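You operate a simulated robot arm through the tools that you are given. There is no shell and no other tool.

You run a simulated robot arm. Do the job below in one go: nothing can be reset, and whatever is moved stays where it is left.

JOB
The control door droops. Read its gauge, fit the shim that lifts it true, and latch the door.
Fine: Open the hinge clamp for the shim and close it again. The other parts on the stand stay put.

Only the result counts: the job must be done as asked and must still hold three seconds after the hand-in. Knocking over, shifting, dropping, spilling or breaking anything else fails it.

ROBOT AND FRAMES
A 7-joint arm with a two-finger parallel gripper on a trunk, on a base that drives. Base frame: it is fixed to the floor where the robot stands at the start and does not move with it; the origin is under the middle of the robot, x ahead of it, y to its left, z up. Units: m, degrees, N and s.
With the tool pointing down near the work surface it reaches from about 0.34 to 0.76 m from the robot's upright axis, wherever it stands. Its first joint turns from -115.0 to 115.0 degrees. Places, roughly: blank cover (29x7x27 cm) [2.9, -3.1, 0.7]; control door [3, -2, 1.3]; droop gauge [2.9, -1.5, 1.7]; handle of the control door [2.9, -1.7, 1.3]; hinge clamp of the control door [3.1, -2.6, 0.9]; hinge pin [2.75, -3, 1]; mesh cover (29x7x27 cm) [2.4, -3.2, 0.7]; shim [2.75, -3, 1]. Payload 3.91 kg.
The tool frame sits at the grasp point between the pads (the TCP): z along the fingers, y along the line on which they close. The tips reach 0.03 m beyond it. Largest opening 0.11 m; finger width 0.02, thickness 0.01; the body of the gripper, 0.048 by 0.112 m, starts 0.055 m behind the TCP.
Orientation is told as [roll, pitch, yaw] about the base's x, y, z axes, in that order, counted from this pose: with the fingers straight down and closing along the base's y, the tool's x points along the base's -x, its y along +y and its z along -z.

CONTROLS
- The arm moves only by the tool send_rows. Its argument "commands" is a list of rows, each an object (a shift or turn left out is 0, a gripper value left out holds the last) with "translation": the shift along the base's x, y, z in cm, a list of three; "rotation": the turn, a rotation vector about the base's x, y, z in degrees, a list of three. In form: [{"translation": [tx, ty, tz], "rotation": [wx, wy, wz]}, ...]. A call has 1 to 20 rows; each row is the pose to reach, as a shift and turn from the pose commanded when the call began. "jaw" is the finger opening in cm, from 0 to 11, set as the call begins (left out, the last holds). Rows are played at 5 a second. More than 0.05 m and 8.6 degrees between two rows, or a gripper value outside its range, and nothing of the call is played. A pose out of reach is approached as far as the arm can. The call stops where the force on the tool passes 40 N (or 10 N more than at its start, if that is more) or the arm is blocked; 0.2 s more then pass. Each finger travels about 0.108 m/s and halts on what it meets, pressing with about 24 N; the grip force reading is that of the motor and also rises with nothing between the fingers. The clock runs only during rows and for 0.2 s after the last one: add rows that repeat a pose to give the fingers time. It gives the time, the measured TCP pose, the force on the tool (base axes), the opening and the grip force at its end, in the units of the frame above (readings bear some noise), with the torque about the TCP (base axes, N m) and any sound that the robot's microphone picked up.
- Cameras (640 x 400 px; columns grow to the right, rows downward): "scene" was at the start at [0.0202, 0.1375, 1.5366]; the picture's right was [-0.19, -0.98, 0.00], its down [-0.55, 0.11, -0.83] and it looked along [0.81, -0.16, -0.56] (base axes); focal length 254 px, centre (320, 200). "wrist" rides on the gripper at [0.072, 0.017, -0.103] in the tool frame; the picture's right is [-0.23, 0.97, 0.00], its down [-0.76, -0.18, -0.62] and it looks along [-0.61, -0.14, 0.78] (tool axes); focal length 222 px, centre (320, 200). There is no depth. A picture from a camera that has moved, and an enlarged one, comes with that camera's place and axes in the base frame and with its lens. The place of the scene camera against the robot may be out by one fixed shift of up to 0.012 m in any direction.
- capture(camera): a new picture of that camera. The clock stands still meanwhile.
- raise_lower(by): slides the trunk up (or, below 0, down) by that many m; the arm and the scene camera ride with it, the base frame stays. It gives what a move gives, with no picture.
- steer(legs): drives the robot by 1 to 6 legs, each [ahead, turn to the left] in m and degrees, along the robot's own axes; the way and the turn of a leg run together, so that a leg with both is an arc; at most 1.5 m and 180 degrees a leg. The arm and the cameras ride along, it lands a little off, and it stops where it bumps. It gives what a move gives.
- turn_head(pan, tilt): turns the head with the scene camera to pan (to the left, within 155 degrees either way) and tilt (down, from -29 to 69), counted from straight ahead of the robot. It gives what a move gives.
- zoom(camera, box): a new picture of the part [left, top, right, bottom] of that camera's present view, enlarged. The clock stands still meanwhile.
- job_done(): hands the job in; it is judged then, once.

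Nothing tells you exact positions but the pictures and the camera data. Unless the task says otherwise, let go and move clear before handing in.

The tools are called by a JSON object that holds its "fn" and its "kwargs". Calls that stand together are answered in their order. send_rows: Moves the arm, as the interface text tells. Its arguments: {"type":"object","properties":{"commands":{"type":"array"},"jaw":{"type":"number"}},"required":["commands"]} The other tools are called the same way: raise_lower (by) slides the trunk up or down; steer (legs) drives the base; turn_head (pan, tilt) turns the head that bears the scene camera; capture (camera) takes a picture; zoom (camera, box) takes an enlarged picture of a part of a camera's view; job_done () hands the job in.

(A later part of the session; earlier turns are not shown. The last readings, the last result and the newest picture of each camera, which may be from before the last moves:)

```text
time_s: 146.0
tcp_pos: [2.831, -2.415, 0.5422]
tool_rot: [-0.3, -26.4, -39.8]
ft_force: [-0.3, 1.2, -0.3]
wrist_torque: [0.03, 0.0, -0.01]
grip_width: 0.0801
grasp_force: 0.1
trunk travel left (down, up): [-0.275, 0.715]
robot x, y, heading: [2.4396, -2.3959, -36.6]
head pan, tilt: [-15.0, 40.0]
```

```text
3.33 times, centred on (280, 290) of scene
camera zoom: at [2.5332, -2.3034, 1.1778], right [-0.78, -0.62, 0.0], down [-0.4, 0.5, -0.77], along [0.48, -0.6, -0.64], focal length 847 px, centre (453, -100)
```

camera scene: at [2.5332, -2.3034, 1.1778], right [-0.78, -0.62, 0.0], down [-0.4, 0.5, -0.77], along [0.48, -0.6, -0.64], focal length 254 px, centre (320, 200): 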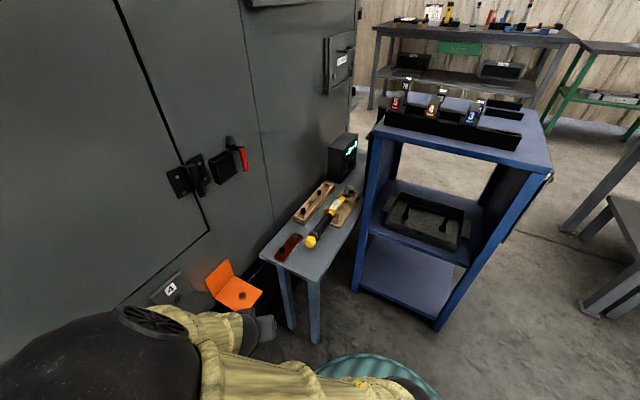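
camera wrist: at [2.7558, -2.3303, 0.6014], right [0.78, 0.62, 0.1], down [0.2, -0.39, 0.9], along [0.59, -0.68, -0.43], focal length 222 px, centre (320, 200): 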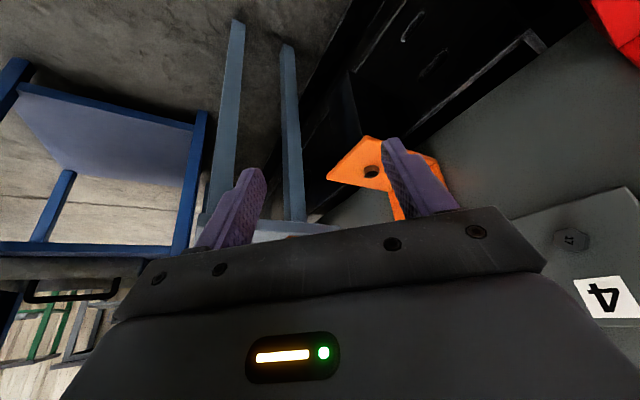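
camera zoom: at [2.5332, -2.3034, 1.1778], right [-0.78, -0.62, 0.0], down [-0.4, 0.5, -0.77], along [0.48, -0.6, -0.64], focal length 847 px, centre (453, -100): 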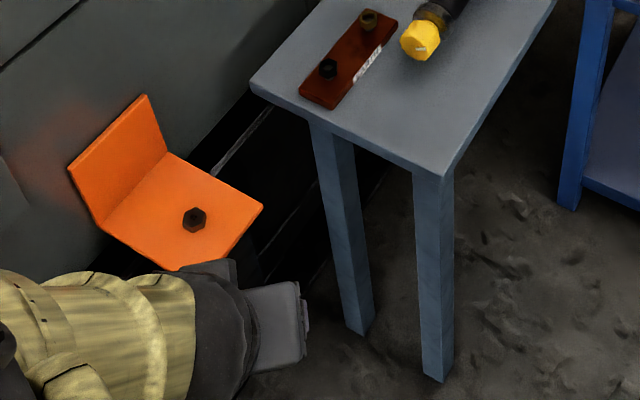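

{"fn": "turn_head", "kwargs": {"pan": 60, "tilt": 60}}

{"fn": "capture", "kwargs": {"camera": "scene"}}

{"fn": "turn_head", "kwargs": {"pan": -55, "tilt": 60}}

{"fn": "capture", "kwargs": {"camera": "scene"}}

{"fn": "turn_head", "kwargs": {"pan": 10, "tilt": 60}}

{"fn": "capture", "kwargs": {"camera": "scene"}}

```text
time_s: 147.5
tcp_pos: [2.8314, -2.4149, 0.5409]
tool_rot: [-0.4, -26.4, -39.7]
ft_force: [-0.9, -0.2, -0.4]
wrist_torque: [-0.01, -0.02, -0.01]
grip_width: 0.0802
grasp_force: 0.1
trunk travel left (down, up): [-0.275, 0.715]
robot x, y, heading: [2.4415, -2.3962, -36.6]
head pan, tilt: [60.0, 60.0]
```

```text
taken
camera scene: at [2.5416, -2.2104, 1.1511], right [0.4, -0.92, 0.0], down [-0.8, -0.34, -0.5], along [0.46, 0.2, -0.87], focal length 254 px, centre (320, 200)
```

scene: 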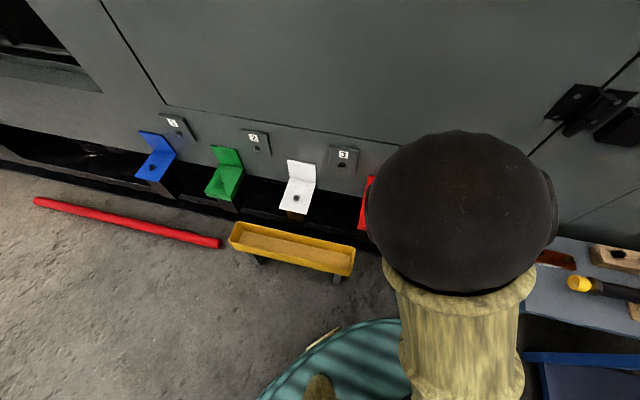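

```text
time_s: 149.4
tcp_pos: [2.8308, -2.4143, 0.5419]
tool_rot: [-0.4, -26.5, -39.8]
ft_force: [0.2, -0.1, -0.3]
wrist_torque: [0.01, 0.02, -0.02]
grip_width: 0.08
grasp_force: 0.0
trunk travel left (down, up): [-0.275, 0.715]
robot x, y, heading: [2.4445, -2.3983, -36.7]
head pan, tilt: [-55.0, 60.0]
```

```text
taken
camera scene: at [2.4785, -2.3034, 1.1511], right [-1.0, 0.03, 0.0], down [0.02, 0.87, -0.5], along [-0.01, -0.5, -0.87], focal length 254 px, centre (320, 200)
```

scene: 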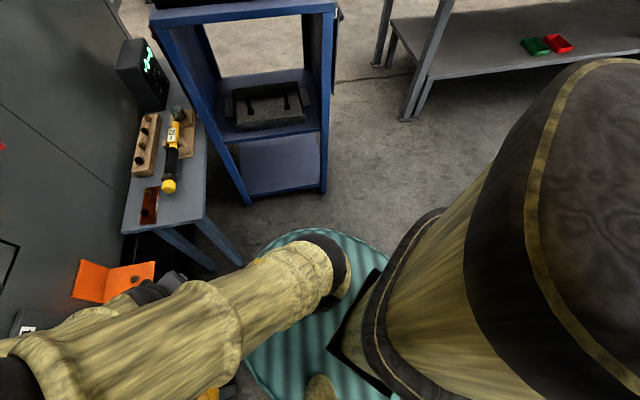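

```text
time_s: 150.8
tcp_pos: [2.8319, -2.415, 0.5418]
tool_rot: [-0.4, -26.4, -39.7]
ft_force: [-0.9, 0.2, -0.8]
wrist_torque: [-0.01, 0.01, 0.02]
grip_width: 0.0801
grasp_force: 0.1
trunk travel left (down, up): [-0.275, 0.715]
robot x, y, heading: [2.4448, -2.3965, -36.7]
head pan, tilt: [10.0, 60.0]
```

```text
taken
camera scene: at [2.54, -2.2667, 1.1511], right [-0.45, -0.89, 0.0], down [-0.77, 0.39, -0.5], along [0.45, -0.22, -0.87], focal length 254 px, centre (320, 200)
```

scene: 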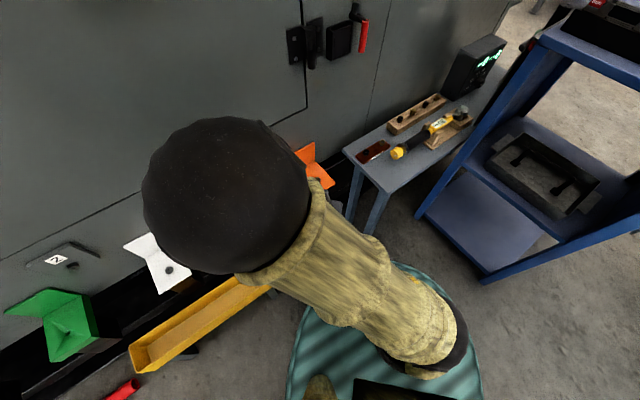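

{"fn": "zoom", "kwargs": {"camera": "scene", "box": [285, 0, 405, 75]}}

{"fn": "zoom", "kwargs": {"camera": "scene", "box": [290, 120, 430, 220]}}

```text
5.33 times, centred on (345, 38) of scene
camera zoom: at [2.54, -2.2667, 1.1511], right [-0.45, -0.89, 0.0], down [-0.77, 0.39, -0.5], along [0.45, -0.22, -0.87], focal length 1355 px, centre (187, 1067)
```

zoom: 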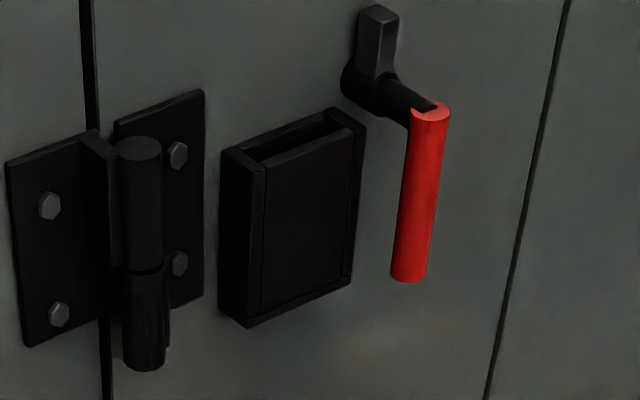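

```text
4.00 times, centred on (360, 170) of scene
camera zoom: at [2.54, -2.2667, 1.1511], right [-0.45, -0.89, 0.0], down [-0.77, 0.39, -0.5], along [0.45, -0.22, -0.87], focal length 1016 px, centre (160, 320)
```

zoom: 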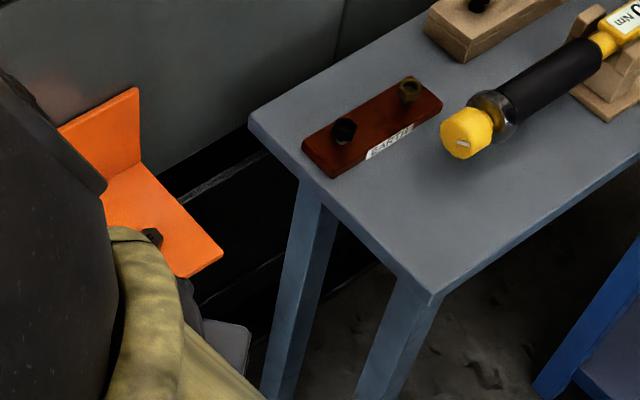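

{"fn": "zoom", "kwargs": {"camera": "wrist", "box": [315, 55, 385, 145]}}

{"fn": "zoom", "kwargs": {"camera": "wrist", "box": [340, 0, 440, 90]}}

```text
4.44 times, centred on (350, 100) of wrist
camera zoom: at [2.7556, -2.3304, 0.6015], right [0.78, 0.62, 0.09], down [0.2, -0.39, 0.9], along [0.59, -0.68, -0.43], focal length 987 px, centre (187, 644)
```

zoom: 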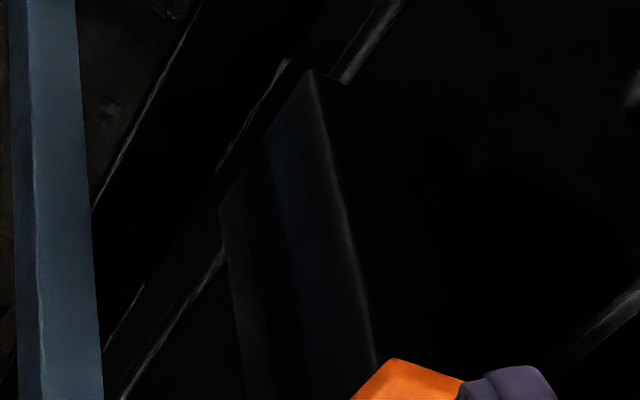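

```text
4.44 times, centred on (390, 45) of wrist
camera zoom: at [2.7556, -2.3304, 0.6015], right [0.78, 0.62, 0.09], down [0.2, -0.39, 0.9], along [0.59, -0.68, -0.43], focal length 987 px, centre (9, 889)
```

zoom: 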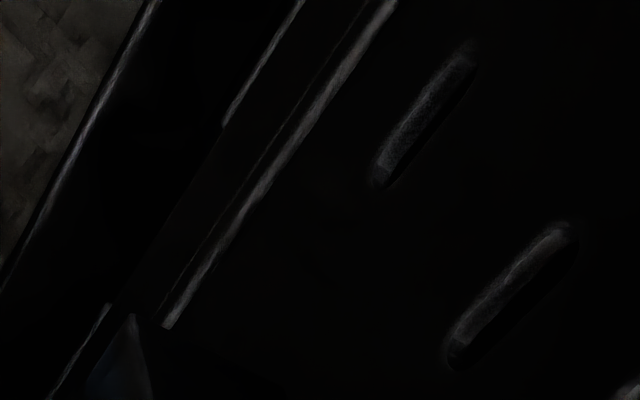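

I don't see it yet. I'll raise the arm and back the robot off half a metre to get a lower-angle, wider view of the floor, skid and under the table.

{"fn": "send_rows", "kwargs": {"commands": [{"translation": [-0.5, 0, 4], "rotation": [3, 3.6, 0]}, {"translation": [-1, 0, 8], "rotation": [6, 7.2, 0]}, {"translation": [-1, 0, 12], "rotation": [9, 10.8, 0]}, {"translation": [-1, 0, 16], "rotation": [12, 14.4, 0]}, {"translation": [-1, 0, 20], "rotation": [15, 18, 0]}, {"translation": [0, 0, 24], "rotation": [17, 20.3, 0]}, {"translation": [0, 0, 28], "rotation": [17, 20.3, 0]}]}}

{"fn": "steer", "kwargs": {"legs": [[-0.45, 0]]}}

{"fn": "turn_head", "kwargs": {"pan": 0, "tilt": 35}}

{"fn": "capture", "kwargs": {"camera": "scene"}}

```text
time_s: 152.4
tcp_pos: [2.8295, -2.4134, 0.8298]
tool_rot: [-0.1, -0.1, -39.7]
ft_force: [0.3, 0.1, -0.1]
wrist_torque: [-0.01, 0.01, 0.02]
grip_width: 0.0798
grasp_force: 0.1
trunk travel left (down, up): [-0.275, 0.715]
robot x, y, heading: [2.448, -2.3979, -36.8]
head pan, tilt: [10.0, 60.0]
```

```text
time_s: 154.6
tcp_pos: [2.5974, -2.237, 0.8309]
tool_rot: [-0.1, 0.0, -39.5]
ft_force: [-0.6, 0.1, -0.3]
wrist_torque: [0.0, 0.04, 0.01]
grip_width: 0.08
grasp_force: 0.1
trunk travel left (down, up): [-0.275, 0.715]
robot x, y, heading: [2.211, -2.2159, -36.7]
head pan, tilt: [10.0, 60.0]
stopped in leg 1: the robot was blocked; the commanded pose is now the measured one
```

```text
time_s: 155.5
tcp_pos: [2.5962, -2.2372, 0.8295]
tool_rot: [-0.1, 0.0, -39.5]
ft_force: [0.7, -0.5, -0.4]
wrist_torque: [-0.01, 0.01, -0.01]
grip_width: 0.0799
grasp_force: 0.2
trunk travel left (down, up): [-0.275, 0.715]
robot x, y, heading: [2.2134, -2.222, -36.7]
head pan, tilt: [0.0, 35.0]
```

```text
taken
camera scene: at [2.3184, -2.114, 1.1853], right [-0.6, -0.8, 0.0], down [-0.46, 0.34, -0.82], along [0.66, -0.49, -0.57], focal length 254 px, centre (320, 200)
```

scene: 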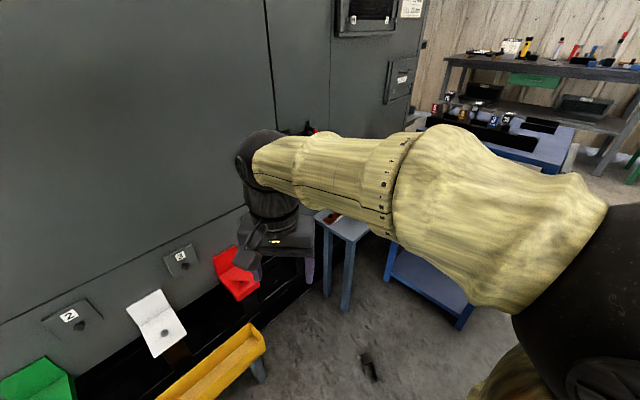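

There it is: the shim lies on the floor near where the robot base was. The robot reports being blocked while backing, so I must check what it touched; first a closer look at the shim.

{"fn": "zoom", "kwargs": {"camera": "scene", "box": [330, 330, 410, 400]}}

{"fn": "turn_head", "kwargs": {"pan": -120, "tilt": 50}}

{"fn": "capture", "kwargs": {"camera": "scene"}}

{"fn": "turn_head", "kwargs": {"pan": 150, "tilt": 50}}

{"fn": "capture", "kwargs": {"camera": "scene"}}

```text
5.71 times, centred on (370, 365) of scene
camera zoom: at [2.3184, -2.114, 1.1853], right [-0.6, -0.8, 0.0], down [-0.46, 0.34, -0.82], along [0.66, -0.49, -0.57], focal length 1452 px, centre (34, -743)
```

zoom: 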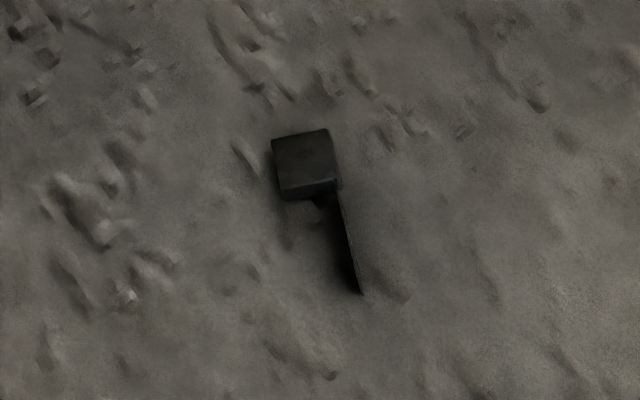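

```text
time_s: 157.5
tcp_pos: [2.5956, -2.2362, 0.83]
tool_rot: [-0.1, 0.0, -39.5]
ft_force: [0.0, 1.0, -0.7]
wrist_torque: [0.0, -0.03, 0.0]
grip_width: 0.08
grasp_force: 0.1
trunk travel left (down, up): [-0.275, 0.715]
robot x, y, heading: [2.2076, -2.2212, -36.5]
head pan, tilt: [-120.0, 50.0]
```

```text
taken
camera scene: at [2.177, -2.0922, 1.1637], right [-0.4, 0.92, 0.0], down [0.7, 0.3, -0.64], along [-0.59, -0.26, -0.77], focal length 254 px, centre (320, 200)
```

scene: 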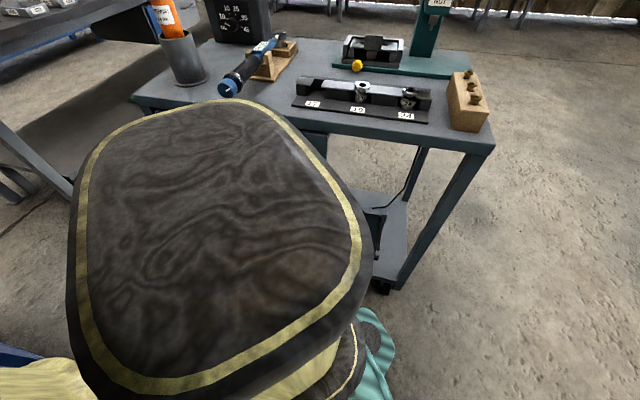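

```text
time_s: 161.2
tcp_pos: [2.596, -2.2347, 0.83]
tool_rot: [0.0, -0.1, -39.6]
ft_force: [0.0, -0.1, 0.1]
wrist_torque: [0.0, -0.02, -0.02]
grip_width: 0.0799
grasp_force: 0.1
trunk travel left (down, up): [-0.275, 0.715]
robot x, y, heading: [2.2109, -2.2242, -36.5]
head pan, tilt: [150.0, 50.0]
```

```text
taken
camera scene: at [2.2171, -1.9909, 1.1637], right [0.92, 0.4, 0.0], down [0.3, -0.7, -0.64], along [-0.26, 0.59, -0.77], focal length 254 px, centre (320, 200)
```

scene: 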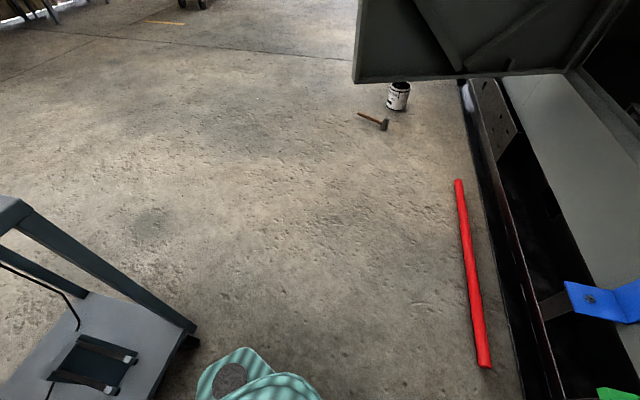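

The shim lies on its side on the floor at about (2.575,-2.56); the robot's rear hump just touched the trolley, which appears unmoved. I'll move forward 4 cm to clear it, then bring the wrist camera over the shim.

{"fn": "steer", "kwargs": {"legs": [[0.04, 0]]}}

{"fn": "turn_head", "kwargs": {"pan": 0, "tilt": 50}}

{"fn": "capture", "kwargs": {"camera": "scene"}}

{"fn": "capture", "kwargs": {"camera": "wrist"}}

```text
time_s: 162.2
tcp_pos: [2.6302, -2.2611, 0.8288]
tool_rot: [0.0, -0.1, -39.5]
ft_force: [-0.6, 0.3, -1.1]
wrist_torque: [-0.02, 0.0, -0.01]
grip_width: 0.0802
grasp_force: 0.0
trunk travel left (down, up): [-0.275, 0.715]
robot x, y, heading: [2.243, -2.244, -36.5]
head pan, tilt: [150.0, 50.0]
```

```text
time_s: 164.5
tcp_pos: [2.6297, -2.2617, 0.8303]
tool_rot: [-0.1, -0.1, -39.5]
ft_force: [-0.5, -0.1, -0.2]
wrist_torque: [-0.01, -0.02, 0.03]
grip_width: 0.08
grasp_force: 0.0
trunk travel left (down, up): [-0.275, 0.715]
robot x, y, heading: [2.2402, -2.247, -37.0]
head pan, tilt: [0.0, 50.0]
```

```text
taken
camera scene: at [2.3425, -2.1319, 1.1637], right [-0.6, -0.8, 0.0], down [-0.62, 0.46, -0.64], along [0.52, -0.38, -0.77], focal length 254 px, centre (320, 200)
```

scene: 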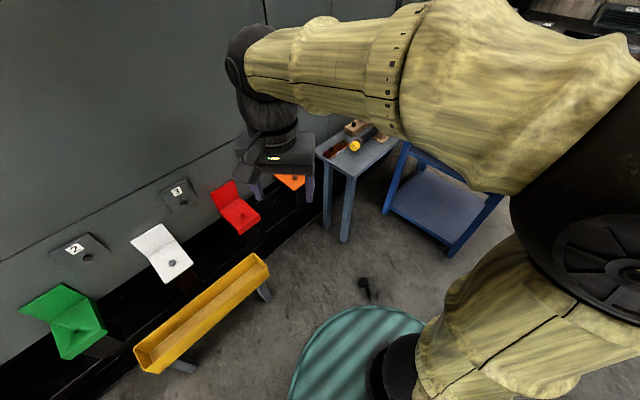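

```text
taken
camera wrist: at [2.5832, -2.2015, 0.9324], right [0.8, 0.61, 0.0], down [0.47, -0.62, 0.62], along [0.38, -0.5, -0.78], focal length 222 px, centre (320, 200)
```

wrist: 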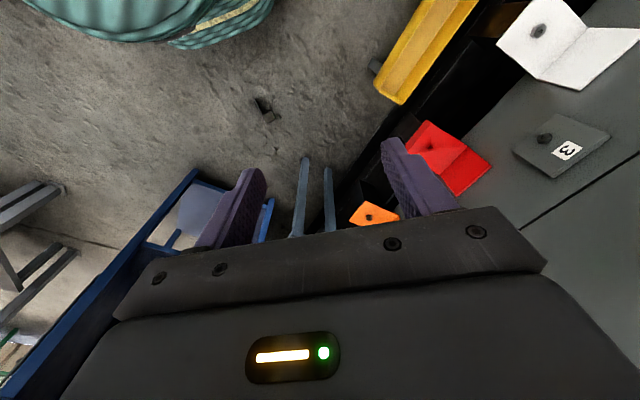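

{"fn": "zoom", "kwargs": {"camera": "wrist", "box": [235, 80, 295, 135]}}

{"fn": "zoom", "kwargs": {"camera": "scene", "box": [335, 260, 395, 315]}}

```text
7.27 times, centred on (265, 108) of wrist
camera zoom: at [2.5832, -2.2015, 0.9324], right [0.8, 0.61, 0.0], down [0.47, -0.62, 0.62], along [0.38, -0.5, -0.78], focal length 1615 px, centre (720, 873)
```

zoom: 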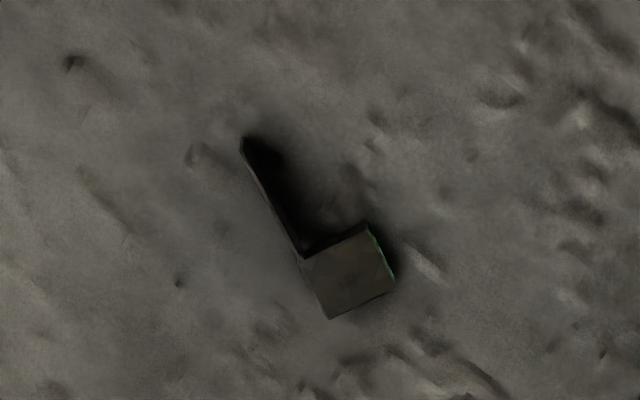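

```text
7.27 times, centred on (365, 288) of scene
camera zoom: at [2.3425, -2.1319, 1.1637], right [-0.6, -0.8, 0.0], down [-0.62, 0.46, -0.64], along [0.52, -0.38, -0.77], focal length 1848 px, centre (-7, -436)
```

zoom: 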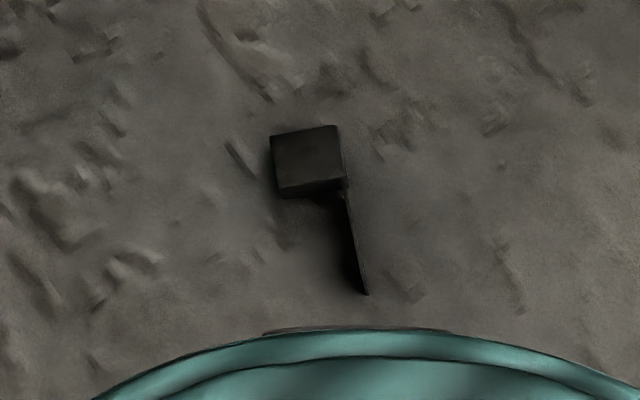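

The shim lies on its side; block centre about (2.601,-2.5625), plate pointing toward heading 147°. Plan: pick it up across its height, roll it so it falls onto its back, then re-grip it across its narrow width with a tool pose suited for insertion. First lower the trunk and move above it.

{"fn": "raise_lower", "kwargs": {"by": -0.24}}

{"fn": "send_rows", "kwargs": {"commands": [{"translation": [-0.5, -3, 0], "rotation": [0, 0, 8]}, {"translation": [-1, -6, 0], "rotation": [0, 0, 16]}, {"translation": [-1.5, -9, 0], "rotation": [0, 0, 24]}, {"translation": [-2, -12, -1], "rotation": [0, 0, 32]}, {"translation": [-2.5, -15, -2], "rotation": [0, 0, 40]}, {"translation": [-2.8, -18, -4], "rotation": [0, 0, 48]}, {"translation": [-2.8, -21, -6], "rotation": [0, 0, 56]}, {"translation": [-2.8, -24, -8], "rotation": [0, 0, 64]}, {"translation": [-2.8, -26, -10], "rotation": [0, 0, 72]}, {"translation": [-2.8, -28, -12], "rotation": [0, 0, 80]}, {"translation": [-2.8, -29, -14], "rotation": [0, 0, 88]}, {"translation": [-2.8, -29.8, -16], "rotation": [0, 0, 96]}, {"translation": [-2.8, -29.8, -18], "rotation": [0, 0, 97]}], "jaw": 6.5}}

{"fn": "capture", "kwargs": {"camera": "wrist"}}

```text
time_s: 167.0
tcp_pos: [2.6303, -2.2601, 0.5897]
tool_rot: [0.0, -0.1, -39.5]
ft_force: [0.8, 0.0, 0.4]
wrist_torque: [0.03, -0.01, 0.0]
grip_width: 0.0801
grasp_force: 0.0
trunk travel left (down, up): [-0.035, 0.955]
robot x, y, heading: [2.2438, -2.2463, -36.7]
head pan, tilt: [0.0, 50.0]
```

```text
time_s: 169.8
tcp_pos: [2.6011, -2.5595, 0.4095]
tool_rot: [-0.1, -0.1, 57.7]
ft_force: [0.2, 1.0, -0.3]
wrist_torque: [0.0, 0.03, 0.03]
grip_width: 0.0649
grasp_force: 0.0
trunk travel left (down, up): [-0.035, 0.955]
robot x, y, heading: [2.2461, -2.2461, -36.6]
head pan, tilt: [0.0, 50.0]
```

```text
taken
camera wrist: at [2.5471, -2.6113, 0.5112], right [-0.7, 0.71, 0.0], down [0.56, 0.55, 0.62], along [0.45, 0.44, -0.78], focal length 222 px, centre (320, 200)
```

wrist: 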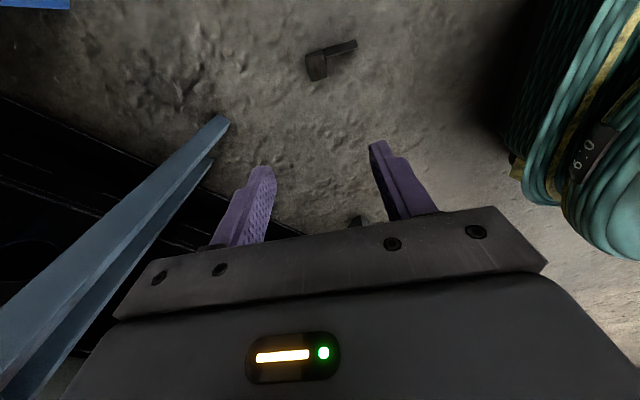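

{"fn": "zoom", "kwargs": {"camera": "wrist", "box": [295, 25, 375, 95]}}

```text
5.71 times, centred on (335, 60) of wrist
camera zoom: at [2.5471, -2.6113, 0.5112], right [-0.7, 0.71, 0.0], down [0.56, 0.55, 0.62], along [0.45, 0.44, -0.78], focal length 1269 px, centre (234, 1000)
```

zoom: 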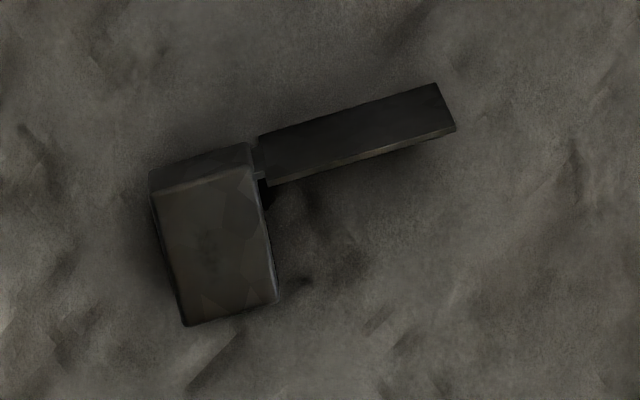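

{"fn": "send_rows", "kwargs": {"commands": [{"translation": [0.2, -0.4, -4.5]}, {"translation": [0.2, -0.4, -9]}, {"translation": [0.2, -0.4, -13.5]}, {"translation": [0.2, -0.4, -18]}, {"translation": [0.2, -0.4, -22.5]}, {"translation": [0.2, -0.4, -27]}, {"translation": [0.2, -0.4, -30.5]}, {"translation": [0.2, -0.4, -30.5]}]}}

{"fn": "capture", "kwargs": {"camera": "wrist"}}

```text
time_s: 171.6
tcp_pos: [2.6038, -2.5617, 0.1051]
tool_rot: [-0.1, -0.1, 57.5]
ft_force: [0.2, 0.2, 0.4]
wrist_torque: [-0.03, 0.0, 0.02]
grip_width: 0.0649
grasp_force: 0.1
trunk travel left (down, up): [-0.035, 0.955]
robot x, y, heading: [2.2458, -2.2458, -36.6]
head pan, tilt: [0.0, 50.0]
```

```text
taken
camera wrist: at [2.5496, -2.6151, 0.2079], right [-0.7, 0.72, 0.0], down [0.56, 0.55, 0.62], along [0.45, 0.44, -0.78], focal length 222 px, centre (320, 200)
```

wrist: 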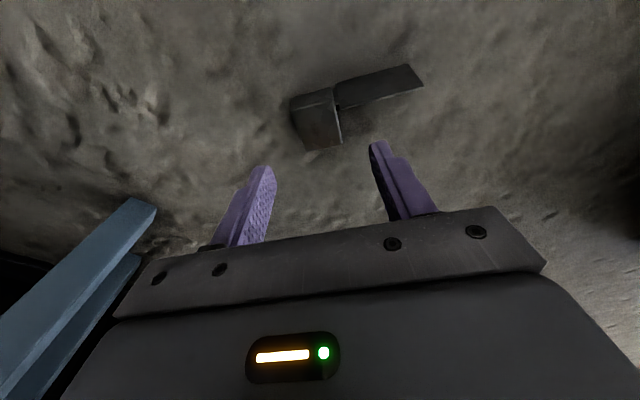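

{"fn": "zoom", "kwargs": {"camera": "wrist", "box": [270, 50, 430, 160]}}

```text
3.64 times, centred on (350, 105) of wrist
camera zoom: at [2.5496, -2.6151, 0.2079], right [-0.7, 0.72, 0.0], down [0.56, 0.55, 0.62], along [0.45, 0.44, -0.78], focal length 808 px, centre (211, 546)
```

zoom: 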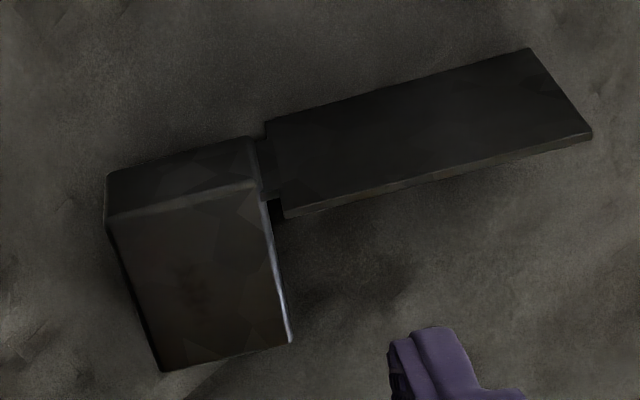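

Well aligned. I'll descend to the floor level and close on the block.

{"fn": "send_rows", "kwargs": {"commands": [{"translation": [0, 0, -3]}, {"translation": [0, 0, -5]}, {"translation": [0, 0, -6.8]}, {"translation": [0, 0, -6.8]}]}}

{"fn": "send_rows", "kwargs": {"commands": [{"translation": [0, 0, 0]}, {"translation": [0, 0, 0]}, {"translation": [0, 0, 0]}, {"translation": [0, 0, 0]}], "jaw": 2.5}}

{"fn": "capture", "kwargs": {"camera": "wrist"}}

```text
time_s: 172.6
tcp_pos: [2.6034, -2.5645, 0.0361]
tool_rot: [-0.1, -0.1, 57.4]
ft_force: [0.3, 0.1, -0.6]
wrist_torque: [0.03, -0.02, -0.01]
grip_width: 0.0651
grasp_force: 0.0
trunk travel left (down, up): [-0.035, 0.955]
robot x, y, heading: [2.245, -2.2491, -36.5]
head pan, tilt: [0.0, 50.0]
```

```text
time_s: 173.6
tcp_pos: [2.6025, -2.5628, 0.0371]
tool_rot: [-0.2, -0.1, 57.5]
ft_force: [-0.1, -0.1, 0.7]
wrist_torque: [-0.01, 0.01, 0.02]
grip_width: 0.0341
grasp_force: 24.1
trunk travel left (down, up): [-0.035, 0.955]
robot x, y, heading: [2.2443, -2.2499, -36.6]
head pan, tilt: [0.0, 50.0]
```

```text
taken
camera wrist: at [2.5487, -2.6149, 0.1396], right [-0.7, 0.72, 0.0], down [0.56, 0.55, 0.62], along [0.45, 0.44, -0.78], focal length 222 px, centre (320, 200)
```

wrist: 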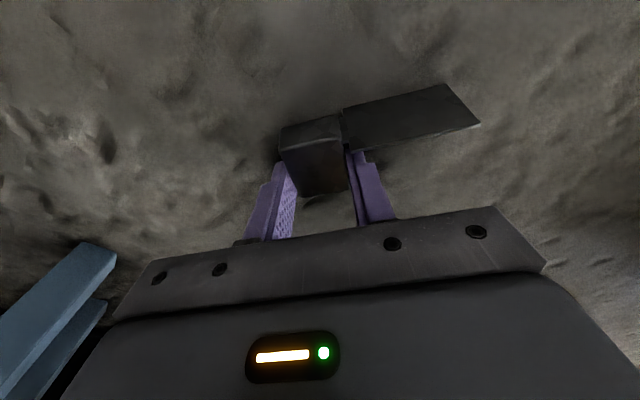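

Gripped at 3.4 cm. I'll lift it, then pitch the tool so the label side turns up.

{"fn": "send_rows", "kwargs": {"commands": [{"translation": [0, 0, 3]}, {"translation": [0, 0, 6]}, {"translation": [0, 0, 10]}, {"translation": [0, 0, 14]}, {"translation": [0, 0, 16]}]}}

{"fn": "send_rows", "kwargs": {"commands": [{"rotation": [6.74, -4.3, 0]}, {"rotation": [13.49, -8.59, 0]}, {"rotation": [20.23, -12.89, 0]}, {"rotation": [26.98, -17.18, 0]}, {"rotation": [33.72, -21.48, 0]}, {"rotation": [40.46, -25.78, 0]}, {"rotation": [47.21, -30.07, 0]}, {"rotation": [53.95, -34.37, 0]}, {"rotation": [60.7, -38.66, 0]}, {"rotation": [60.7, -38.66, 0]}]}}

{"fn": "capture", "kwargs": {"camera": "wrist"}}

{"fn": "capture", "kwargs": {"camera": "scene"}}

```text
time_s: 174.8
tcp_pos: [2.605, -2.5645, 0.1979]
tool_rot: [-0.2, -0.1, 57.5]
ft_force: [0.3, 0.5, -1.1]
wrist_torque: [0.01, -0.01, -0.01]
grip_width: 0.0344
grasp_force: 24.6
trunk travel left (down, up): [-0.035, 0.955]
robot x, y, heading: [2.2445, -2.2475, -36.7]
head pan, tilt: [0.0, 50.0]
```

```text
time_s: 177.0
tcp_pos: [2.6029, -2.5625, 0.1975]
tool_rot: [-0.1, -72.2, 57.6]
ft_force: [0.2, -0.5, 0.3]
wrist_torque: [-0.02, -0.04, 0.02]
grip_width: 0.0343
grasp_force: 23.9
trunk travel left (down, up): [-0.035, 0.955]
robot x, y, heading: [2.2425, -2.2472, -36.6]
head pan, tilt: [0.0, 50.0]
```

```text
taken
camera wrist: at [2.523, -2.6548, 0.1591], right [-0.78, 0.58, 0.22], down [-0.04, -0.4, 0.92], along [0.62, 0.71, 0.34], focal length 222 px, centre (320, 200)
```

wrist: 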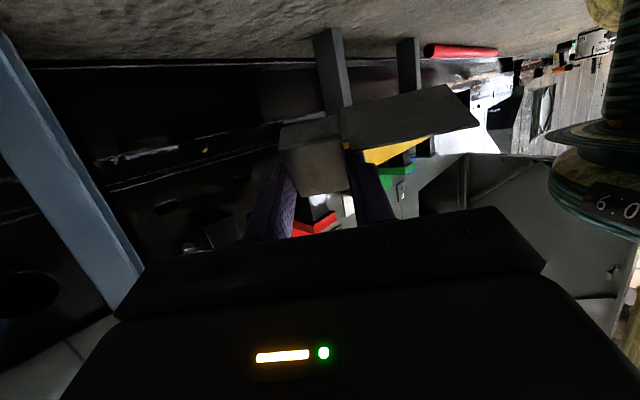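

```text
taken
camera scene: at [2.3424, -2.1321, 0.9237], right [-0.6, -0.8, 0.0], down [-0.62, 0.46, -0.64], along [0.52, -0.38, -0.77], focal length 254 px, centre (320, 200)
```

scene: 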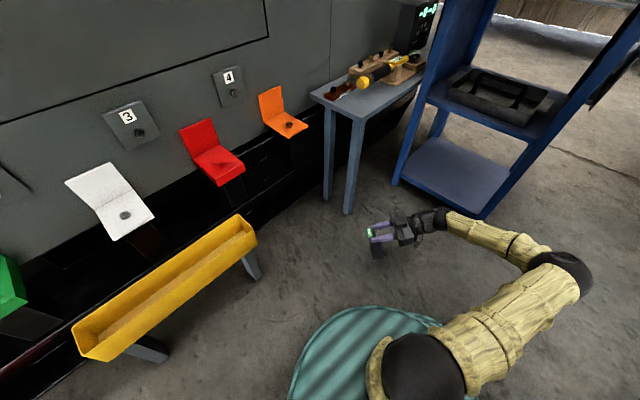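

The label side is up at about 60°. The wrist camera hangs below the gripper, so I'll lower only to about 6 cm TCP height and release from there, letting the shim tip onto its flat back.

{"fn": "zoom", "kwargs": {"camera": "scene", "box": [350, 200, 440, 270]}}

{"fn": "send_rows", "kwargs": {"commands": [{"translation": [0, 0, -4]}, {"translation": [0, 0, -8]}, {"translation": [0, 0, -11]}, {"translation": [0, 0, -12.6]}, {"translation": [0, 0, -13.4]}, {"translation": [0, 0, -13.4]}]}}

{"fn": "zoom", "kwargs": {"camera": "scene", "box": [330, 210, 440, 300]}}

```text
5.71 times, centred on (395, 235) of scene
camera zoom: at [2.3424, -2.1321, 0.9237], right [-0.6, -0.8, 0.0], down [-0.62, 0.46, -0.64], along [0.52, -0.38, -0.77], focal length 1452 px, centre (-109, 0)
```

zoom: 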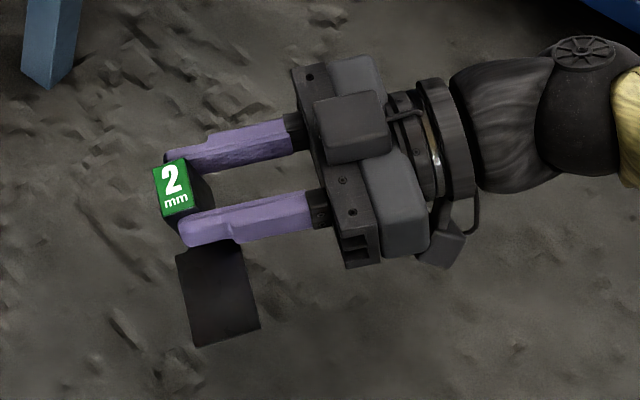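

```text
time_s: 178.4
tcp_pos: [2.6028, -2.5632, 0.0618]
tool_rot: [0.0, -72.1, 57.5]
ft_force: [0.7, -0.3, -0.4]
wrist_torque: [-0.02, -0.02, 0.03]
grip_width: 0.034
grasp_force: 24.1
trunk travel left (down, up): [-0.035, 0.955]
robot x, y, heading: [2.2451, -2.2445, -36.7]
head pan, tilt: [0.0, 50.0]
```

```text
4.44 times, centred on (385, 255) of scene
camera zoom: at [2.3424, -2.1321, 0.9237], right [-0.6, -0.8, 0.0], down [-0.62, 0.46, -0.64], along [0.52, -0.38, -0.77], focal length 1129 px, centre (31, -44)
```

zoom: 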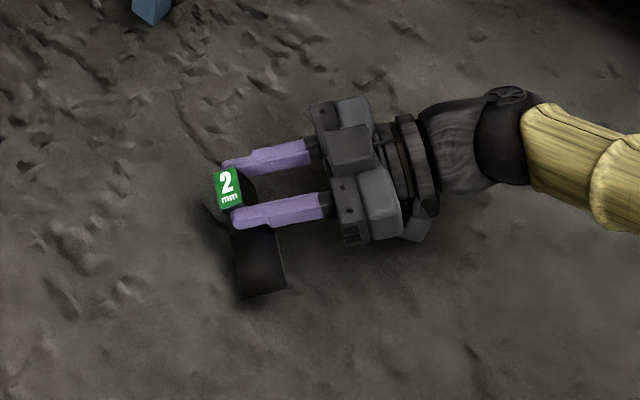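

{"fn": "send_rows", "kwargs": {"commands": [{"translation": [0, 0, -0.4]}, {"translation": [0, 0, -0.8]}, {"translation": [0, 0, -0.8]}]}}

{"fn": "send_rows", "kwargs": {"commands": [{"translation": [0, 0, -0.4]}, {"translation": [0, 0, -0.8]}, {"translation": [0, 0, -0.8]}]}}

```text
time_s: 179.0
tcp_pos: [2.6039, -2.5635, 0.0617]
tool_rot: [0.8, -72.4, 56.7]
ft_force: [-7.0, 4.6, 22.0]
wrist_torque: [-2.15, 2.39, -1.24]
grip_width: 0.0341
grasp_force: 24.7
trunk travel left (down, up): [-0.035, 0.955]
robot x, y, heading: [2.2476, -2.2453, -36.7]
head pan, tilt: [0.0, 50.0]
stopped in row 2: the force on the tool passed its limit at 48 N (the readings are from after the stop); the commanded pose is now the measured one
```

```text
time_s: 179.3
tcp_pos: [2.604, -2.5655, 0.0616]
tool_rot: [1.3, -72.6, 56.2]
ft_force: [-6.8, 5.2, 21.6]
wrist_torque: [-2.1, 2.36, -1.18]
grip_width: 0.0342
grasp_force: 23.5
trunk travel left (down, up): [-0.035, 0.955]
robot x, y, heading: [2.2437, -2.2425, -37.0]
head pan, tilt: [0.0, 50.0]
stopped in row 1: the force on the tool passed its limit at 49 N (the readings are from after the stop); the commanded pose is now the measured one
```

The camera housing touched the floor, so this is the lowest. I'll rise 8 mm and release here.

{"fn": "send_rows", "kwargs": {"commands": [{"translation": [0, 0, 0.4]}, {"translation": [0, 0, 0.8]}, {"translation": [0, 0, 0.8]}]}}

{"fn": "send_rows", "kwargs": {"commands": [{"translation": [0, 0, 0]}, {"translation": [0, 0, 0]}, {"translation": [0, 0, 0]}, {"translation": [0, 0, 0]}], "jaw": 6.5}}

{"fn": "zoom", "kwargs": {"camera": "scene", "box": [330, 210, 440, 300]}}

```text
time_s: 180.1
tcp_pos: [2.6034, -2.5649, 0.0672]
tool_rot: [1.3, -72.5, 56.1]
ft_force: [-1.5, -0.6, -1.0]
wrist_torque: [-0.04, -0.02, -0.02]
grip_width: 0.0344
grasp_force: 24.1
trunk travel left (down, up): [-0.035, 0.955]
robot x, y, heading: [2.2438, -2.2455, -36.5]
head pan, tilt: [0.0, 50.0]
```

```text
time_s: 181.1
tcp_pos: [2.6026, -2.5643, 0.0656]
tool_rot: [1.3, -72.5, 56.1]
ft_force: [-0.2, 0.3, -0.1]
wrist_torque: [0.04, -0.03, -0.01]
grip_width: 0.065
grasp_force: 0.1
trunk travel left (down, up): [-0.035, 0.955]
robot x, y, heading: [2.2405, -2.2462, -36.8]
head pan, tilt: [0.0, 50.0]
```

```text
4.44 times, centred on (385, 255) of scene
camera zoom: at [2.342, -2.1317, 0.9237], right [-0.6, -0.8, 0.0], down [-0.62, 0.46, -0.64], along [0.52, -0.38, -0.77], focal length 1129 px, centre (31, -44)
```

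zoom: 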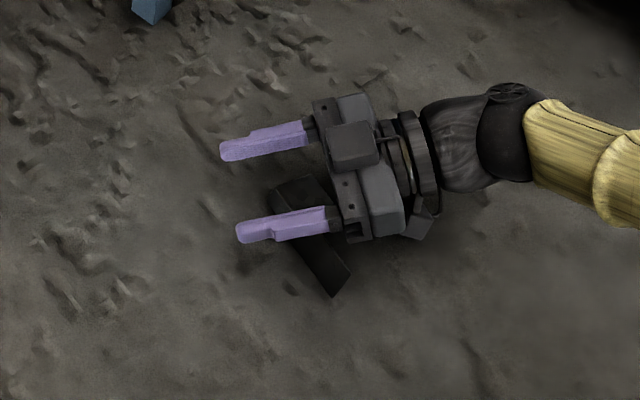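

The shim dropped; I'll raise the gripper straight up and see how it lies now.

{"fn": "send_rows", "kwargs": {"commands": [{"translation": [0, 0, 4]}, {"translation": [0, 0, 8]}, {"translation": [0, 0, 12]}, {"translation": [0, 0, 16]}, {"translation": [0, 0, 20]}]}}

{"fn": "zoom", "kwargs": {"camera": "scene", "box": [320, 200, 430, 300]}}

```text
time_s: 182.3
tcp_pos: [2.602, -2.5633, 0.2689]
tool_rot: [1.4, -72.5, 56.0]
ft_force: [0.8, -1.0, 0.0]
wrist_torque: [0.05, 0.0, -0.02]
grip_width: 0.0652
grasp_force: 0.1
trunk travel left (down, up): [-0.035, 0.955]
robot x, y, heading: [2.245, -2.2449, -36.9]
head pan, tilt: [0.0, 50.0]
```

```text
4.00 times, centred on (375, 250) of scene
camera zoom: at [2.342, -2.1318, 0.9236], right [-0.6, -0.8, 0.0], down [-0.62, 0.46, -0.64], along [0.52, -0.38, -0.77], focal length 1016 px, centre (100, 0)
```

zoom: 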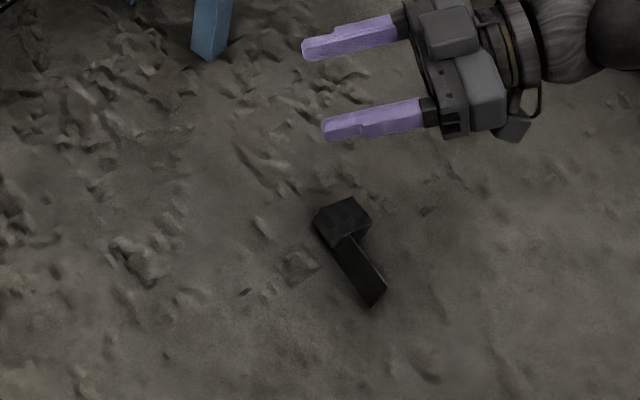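

{"fn": "zoom", "kwargs": {"camera": "scene", "box": [360, 240, 425, 290]}}

```text
8.00 times, centred on (392, 265) of scene
camera zoom: at [2.342, -2.1318, 0.9236], right [-0.6, -0.8, 0.0], down [-0.62, 0.46, -0.64], along [0.52, -0.38, -0.77], focal length 2032 px, centre (-260, -320)
```

zoom: 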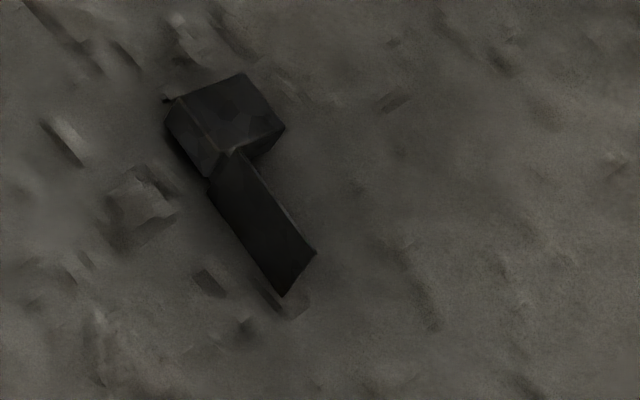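

I need a better view from above; I'll turn the tool down again and look with the wrist camera.

{"fn": "send_rows", "kwargs": {"commands": [{"translation": [0, 0, 1], "rotation": [-6.74, 4.3, 0]}, {"translation": [0, 0, 2], "rotation": [-13.49, 8.59, 0]}, {"translation": [0, 0, 3], "rotation": [-20.23, 12.89, 0]}, {"translation": [0, 0, 4], "rotation": [-26.98, 17.18, 0]}, {"translation": [0, 0, 5], "rotation": [-33.72, 21.48, 0]}, {"translation": [0, 0, 6], "rotation": [-40.46, 25.78, 0]}, {"translation": [0, 0, 7], "rotation": [-47.21, 30.07, 0]}, {"translation": [0, 0, 8], "rotation": [-53.95, 34.37, 0]}, {"translation": [0, 0, 9], "rotation": [-60.7, 38.66, 0]}, {"translation": [0, 0, 9], "rotation": [-60.7, 38.66, 0]}]}}

{"fn": "capture", "kwargs": {"camera": "wrist"}}

```text
time_s: 184.5
tcp_pos: [2.6039, -2.5654, 0.3581]
tool_rot: [0.1, -0.5, 57.1]
ft_force: [-0.3, -0.2, -0.3]
wrist_torque: [0.02, 0.01, 0.0]
grip_width: 0.0651
grasp_force: 0.0
trunk travel left (down, up): [-0.035, 0.955]
robot x, y, heading: [2.2467, -2.2453, -36.7]
head pan, tilt: [0.0, 50.0]
```

```text
taken
camera wrist: at [2.5482, -2.6181, 0.4606], right [-0.69, 0.72, 0.0], down [0.56, 0.54, 0.63], along [0.45, 0.44, -0.78], focal length 222 px, centre (320, 200)
```

wrist: 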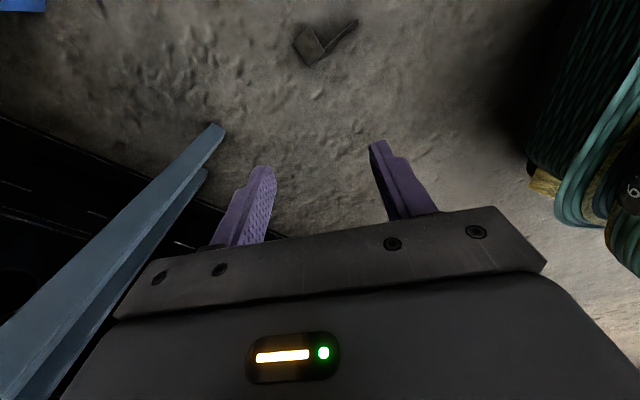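

{"fn": "zoom", "kwargs": {"camera": "wrist", "box": [280, 5, 370, 80]}}

```text
5.33 times, centred on (325, 42) of wrist
camera zoom: at [2.5482, -2.6181, 0.4606], right [-0.69, 0.72, 0.0], down [0.56, 0.54, 0.63], along [0.45, 0.44, -0.78], focal length 1185 px, centre (293, 1040)
```

zoom: 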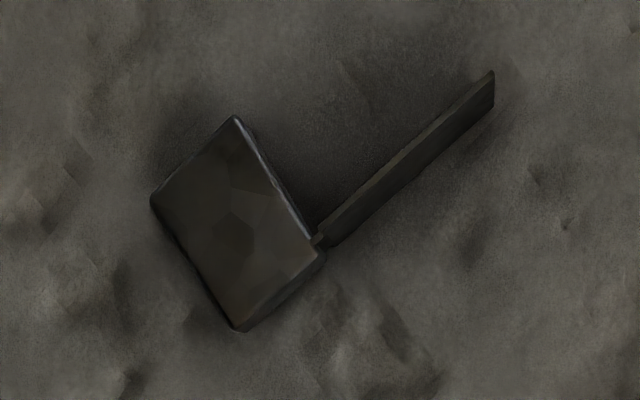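

The shim rolled over onto its other side (label side now toward heading −96°). I'll repeat the roll, this time with the tool turned so the camera stays on top and the shim can be set right down on its edge before release.

{"fn": "send_rows", "kwargs": {"commands": [{"translation": [-0.5, -1, -3], "rotation": [0, 0, 6.6]}, {"translation": [-1, -2.2, -6], "rotation": [0, 0, 13.2]}, {"translation": [-1.5, -3.4, -9], "rotation": [0, 0, 19.8]}, {"translation": [-1.86, -4.34, -12], "rotation": [0, 0, 26.4]}, {"translation": [-1.86, -4.34, -16], "rotation": [0, 0, 26.4]}, {"translation": [-1.86, -4.34, -20], "rotation": [0, 0, 26.4]}, {"translation": [-1.86, -4.34, -24], "rotation": [0, 0, 26.4]}, {"translation": [-1.86, -4.34, -24], "rotation": [0, 0, 26.4]}]}}

{"fn": "capture", "kwargs": {"camera": "wrist"}}

{"fn": "zoom", "kwargs": {"camera": "wrist", "box": [270, 40, 430, 160]}}

```text
time_s: 186.3
tcp_pos: [2.5844, -2.6074, 0.1172]
tool_rot: [0.0, -0.5, 83.5]
ft_force: [-0.7, 0.0, -0.1]
wrist_torque: [0.0, 0.02, 0.03]
grip_width: 0.065
grasp_force: 0.1
trunk travel left (down, up): [-0.035, 0.955]
robot x, y, heading: [2.2413, -2.2435, -36.3]
head pan, tilt: [0.0, 50.0]
```

```text
taken
camera wrist: at [2.5579, -2.6772, 0.219], right [-0.94, 0.34, 0.0], down [0.26, 0.73, 0.63], along [0.21, 0.59, -0.78], focal length 222 px, centre (320, 200)
```

wrist: 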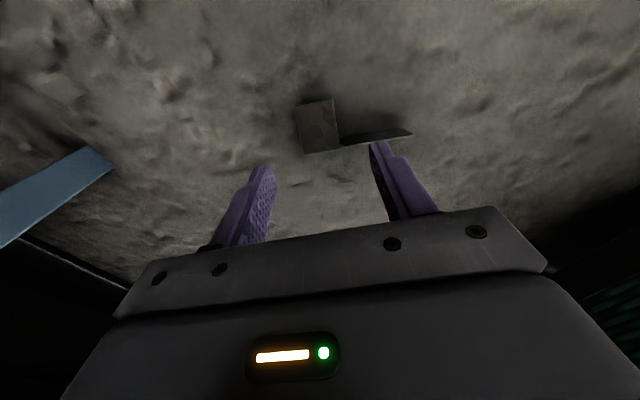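

```text
3.33 times, centred on (350, 100) of wrist
camera zoom: at [2.5579, -2.6772, 0.219], right [-0.94, 0.34, 0.0], down [0.26, 0.73, 0.63], along [0.21, 0.59, -0.78], focal length 740 px, centre (220, 533)
```

zoom: 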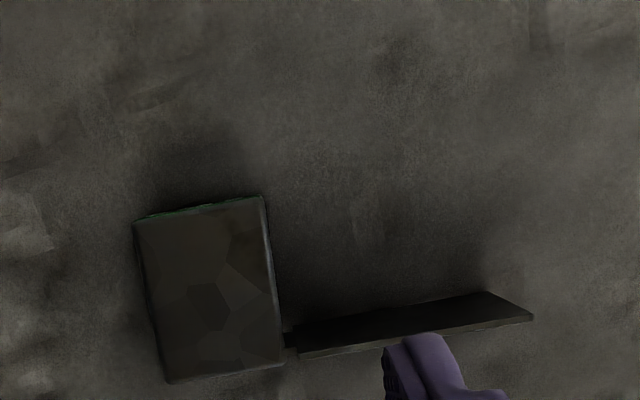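

{"fn": "send_rows", "kwargs": {"commands": [{"translation": [0.1, -0.4, 0], "rotation": [0, 0, -3.5]}, {"translation": [0.1, -0.4, -3], "rotation": [0, 0, -3.5]}, {"translation": [0.1, -0.4, -6], "rotation": [0, 0, -3.5]}, {"translation": [0.1, -0.4, -8], "rotation": [0, 0, -3.5]}, {"translation": [0.1, -0.4, -8], "rotation": [0, 0, -3.5]}]}}

{"fn": "send_rows", "kwargs": {"commands": [{"translation": [0, 0, 0]}, {"translation": [0, 0, 0]}, {"translation": [0, 0, 0]}, {"translation": [0, 0, 0]}], "jaw": 2.5}}

{"fn": "capture", "kwargs": {"camera": "wrist"}}

```text
time_s: 187.5
tcp_pos: [2.5854, -2.6109, 0.0378]
tool_rot: [0.0, -0.6, 80.0]
ft_force: [0.5, 0.1, -0.2]
wrist_torque: [-0.01, 0.0, 0.01]
grip_width: 0.065
grasp_force: 0.0
trunk travel left (down, up): [-0.035, 0.955]
robot x, y, heading: [2.2495, -2.2463, -36.4]
head pan, tilt: [0.0, 50.0]
```

```text
time_s: 188.5
tcp_pos: [2.5858, -2.6113, 0.0377]
tool_rot: [0.0, -0.6, 80.0]
ft_force: [-0.6, 0.2, -0.1]
wrist_torque: [-0.03, 0.0, 0.0]
grip_width: 0.0341
grasp_force: 23.8
trunk travel left (down, up): [-0.035, 0.955]
robot x, y, heading: [2.2443, -2.2468, -36.8]
head pan, tilt: [0.0, 50.0]
```

```text
taken
camera wrist: at [2.5548, -2.6806, 0.1403], right [-0.92, 0.39, 0.0], down [0.31, 0.71, 0.63], along [0.25, 0.58, -0.78], focal length 222 px, centre (320, 200)
```

wrist: 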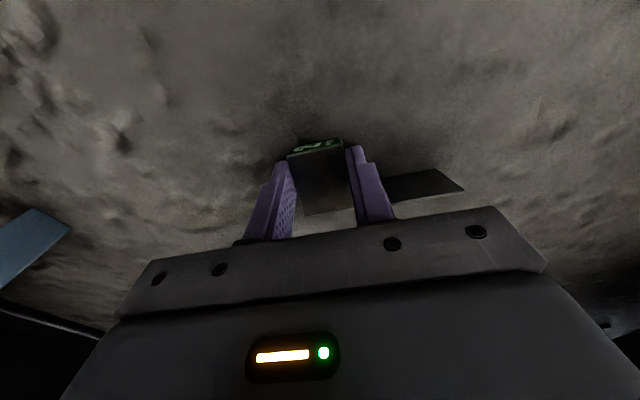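

{"fn": "send_rows", "kwargs": {"commands": [{"translation": [0, 0, 3]}, {"translation": [0, 0, 6]}, {"translation": [0, 0, 10]}, {"translation": [0, 0, 14]}, {"translation": [0, 0, 18]}]}}

{"fn": "send_rows", "kwargs": {"commands": [{"rotation": [-7.88, 1.39, 0]}, {"rotation": [-15.76, 2.78, 0]}, {"rotation": [-23.64, 4.17, 0]}, {"rotation": [-31.52, 5.57, 0]}, {"rotation": [-39.4, 6.96, 0]}, {"rotation": [-47.28, 8.35, 0]}, {"rotation": [-55.16, 9.74, 0]}, {"rotation": [-63.04, 11.13, 0]}, {"rotation": [-70.9, 12.5, 0]}, {"rotation": [-70.9, 12.5, 0]}]}}

{"fn": "capture", "kwargs": {"camera": "wrist"}}

{"fn": "capture", "kwargs": {"camera": "scene"}}

```text
time_s: 189.7
tcp_pos: [2.5869, -2.6145, 0.2159]
tool_rot: [0.1, -0.7, 80.0]
ft_force: [0.0, -0.9, -1.3]
wrist_torque: [0.0, 0.0, -0.01]
grip_width: 0.0343
grasp_force: 24.0
trunk travel left (down, up): [-0.035, 0.955]
robot x, y, heading: [2.241, -2.2455, -36.7]
head pan, tilt: [0.0, 50.0]
```

```text
time_s: 191.9
tcp_pos: [2.586, -2.6107, 0.2178]
tool_rot: [-0.1, 71.4, 79.9]
ft_force: [-0.2, -0.1, -0.7]
wrist_torque: [0.02, -0.02, 0.01]
grip_width: 0.0342
grasp_force: 24.1
trunk travel left (down, up): [-0.035, 0.955]
robot x, y, heading: [2.248, -2.247, -36.4]
head pan, tilt: [0.0, 50.0]
```

```text
taken
camera wrist: at [2.5811, -2.5347, 0.3183], right [-0.95, 0.24, -0.22], down [0.32, 0.79, -0.52], along [0.04, -0.57, -0.82], focal length 222 px, centre (320, 200)
```

wrist: 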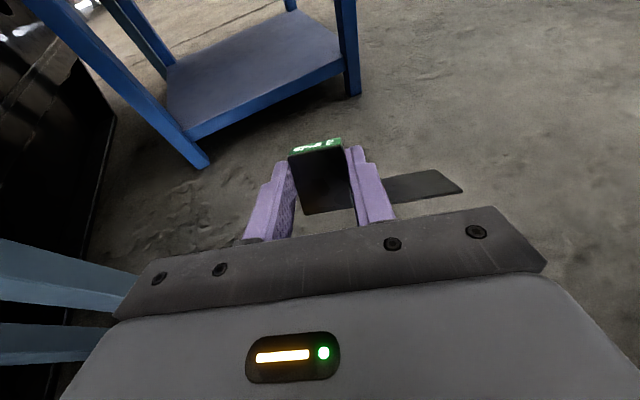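

```text
taken
camera scene: at [2.3421, -2.1317, 0.9237], right [-0.6, -0.8, 0.0], down [-0.62, 0.46, -0.64], along [0.52, -0.38, -0.77], focal length 254 px, centre (320, 200)
```

scene: 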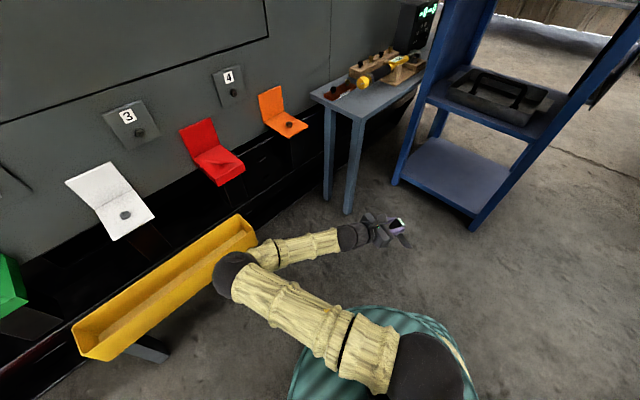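

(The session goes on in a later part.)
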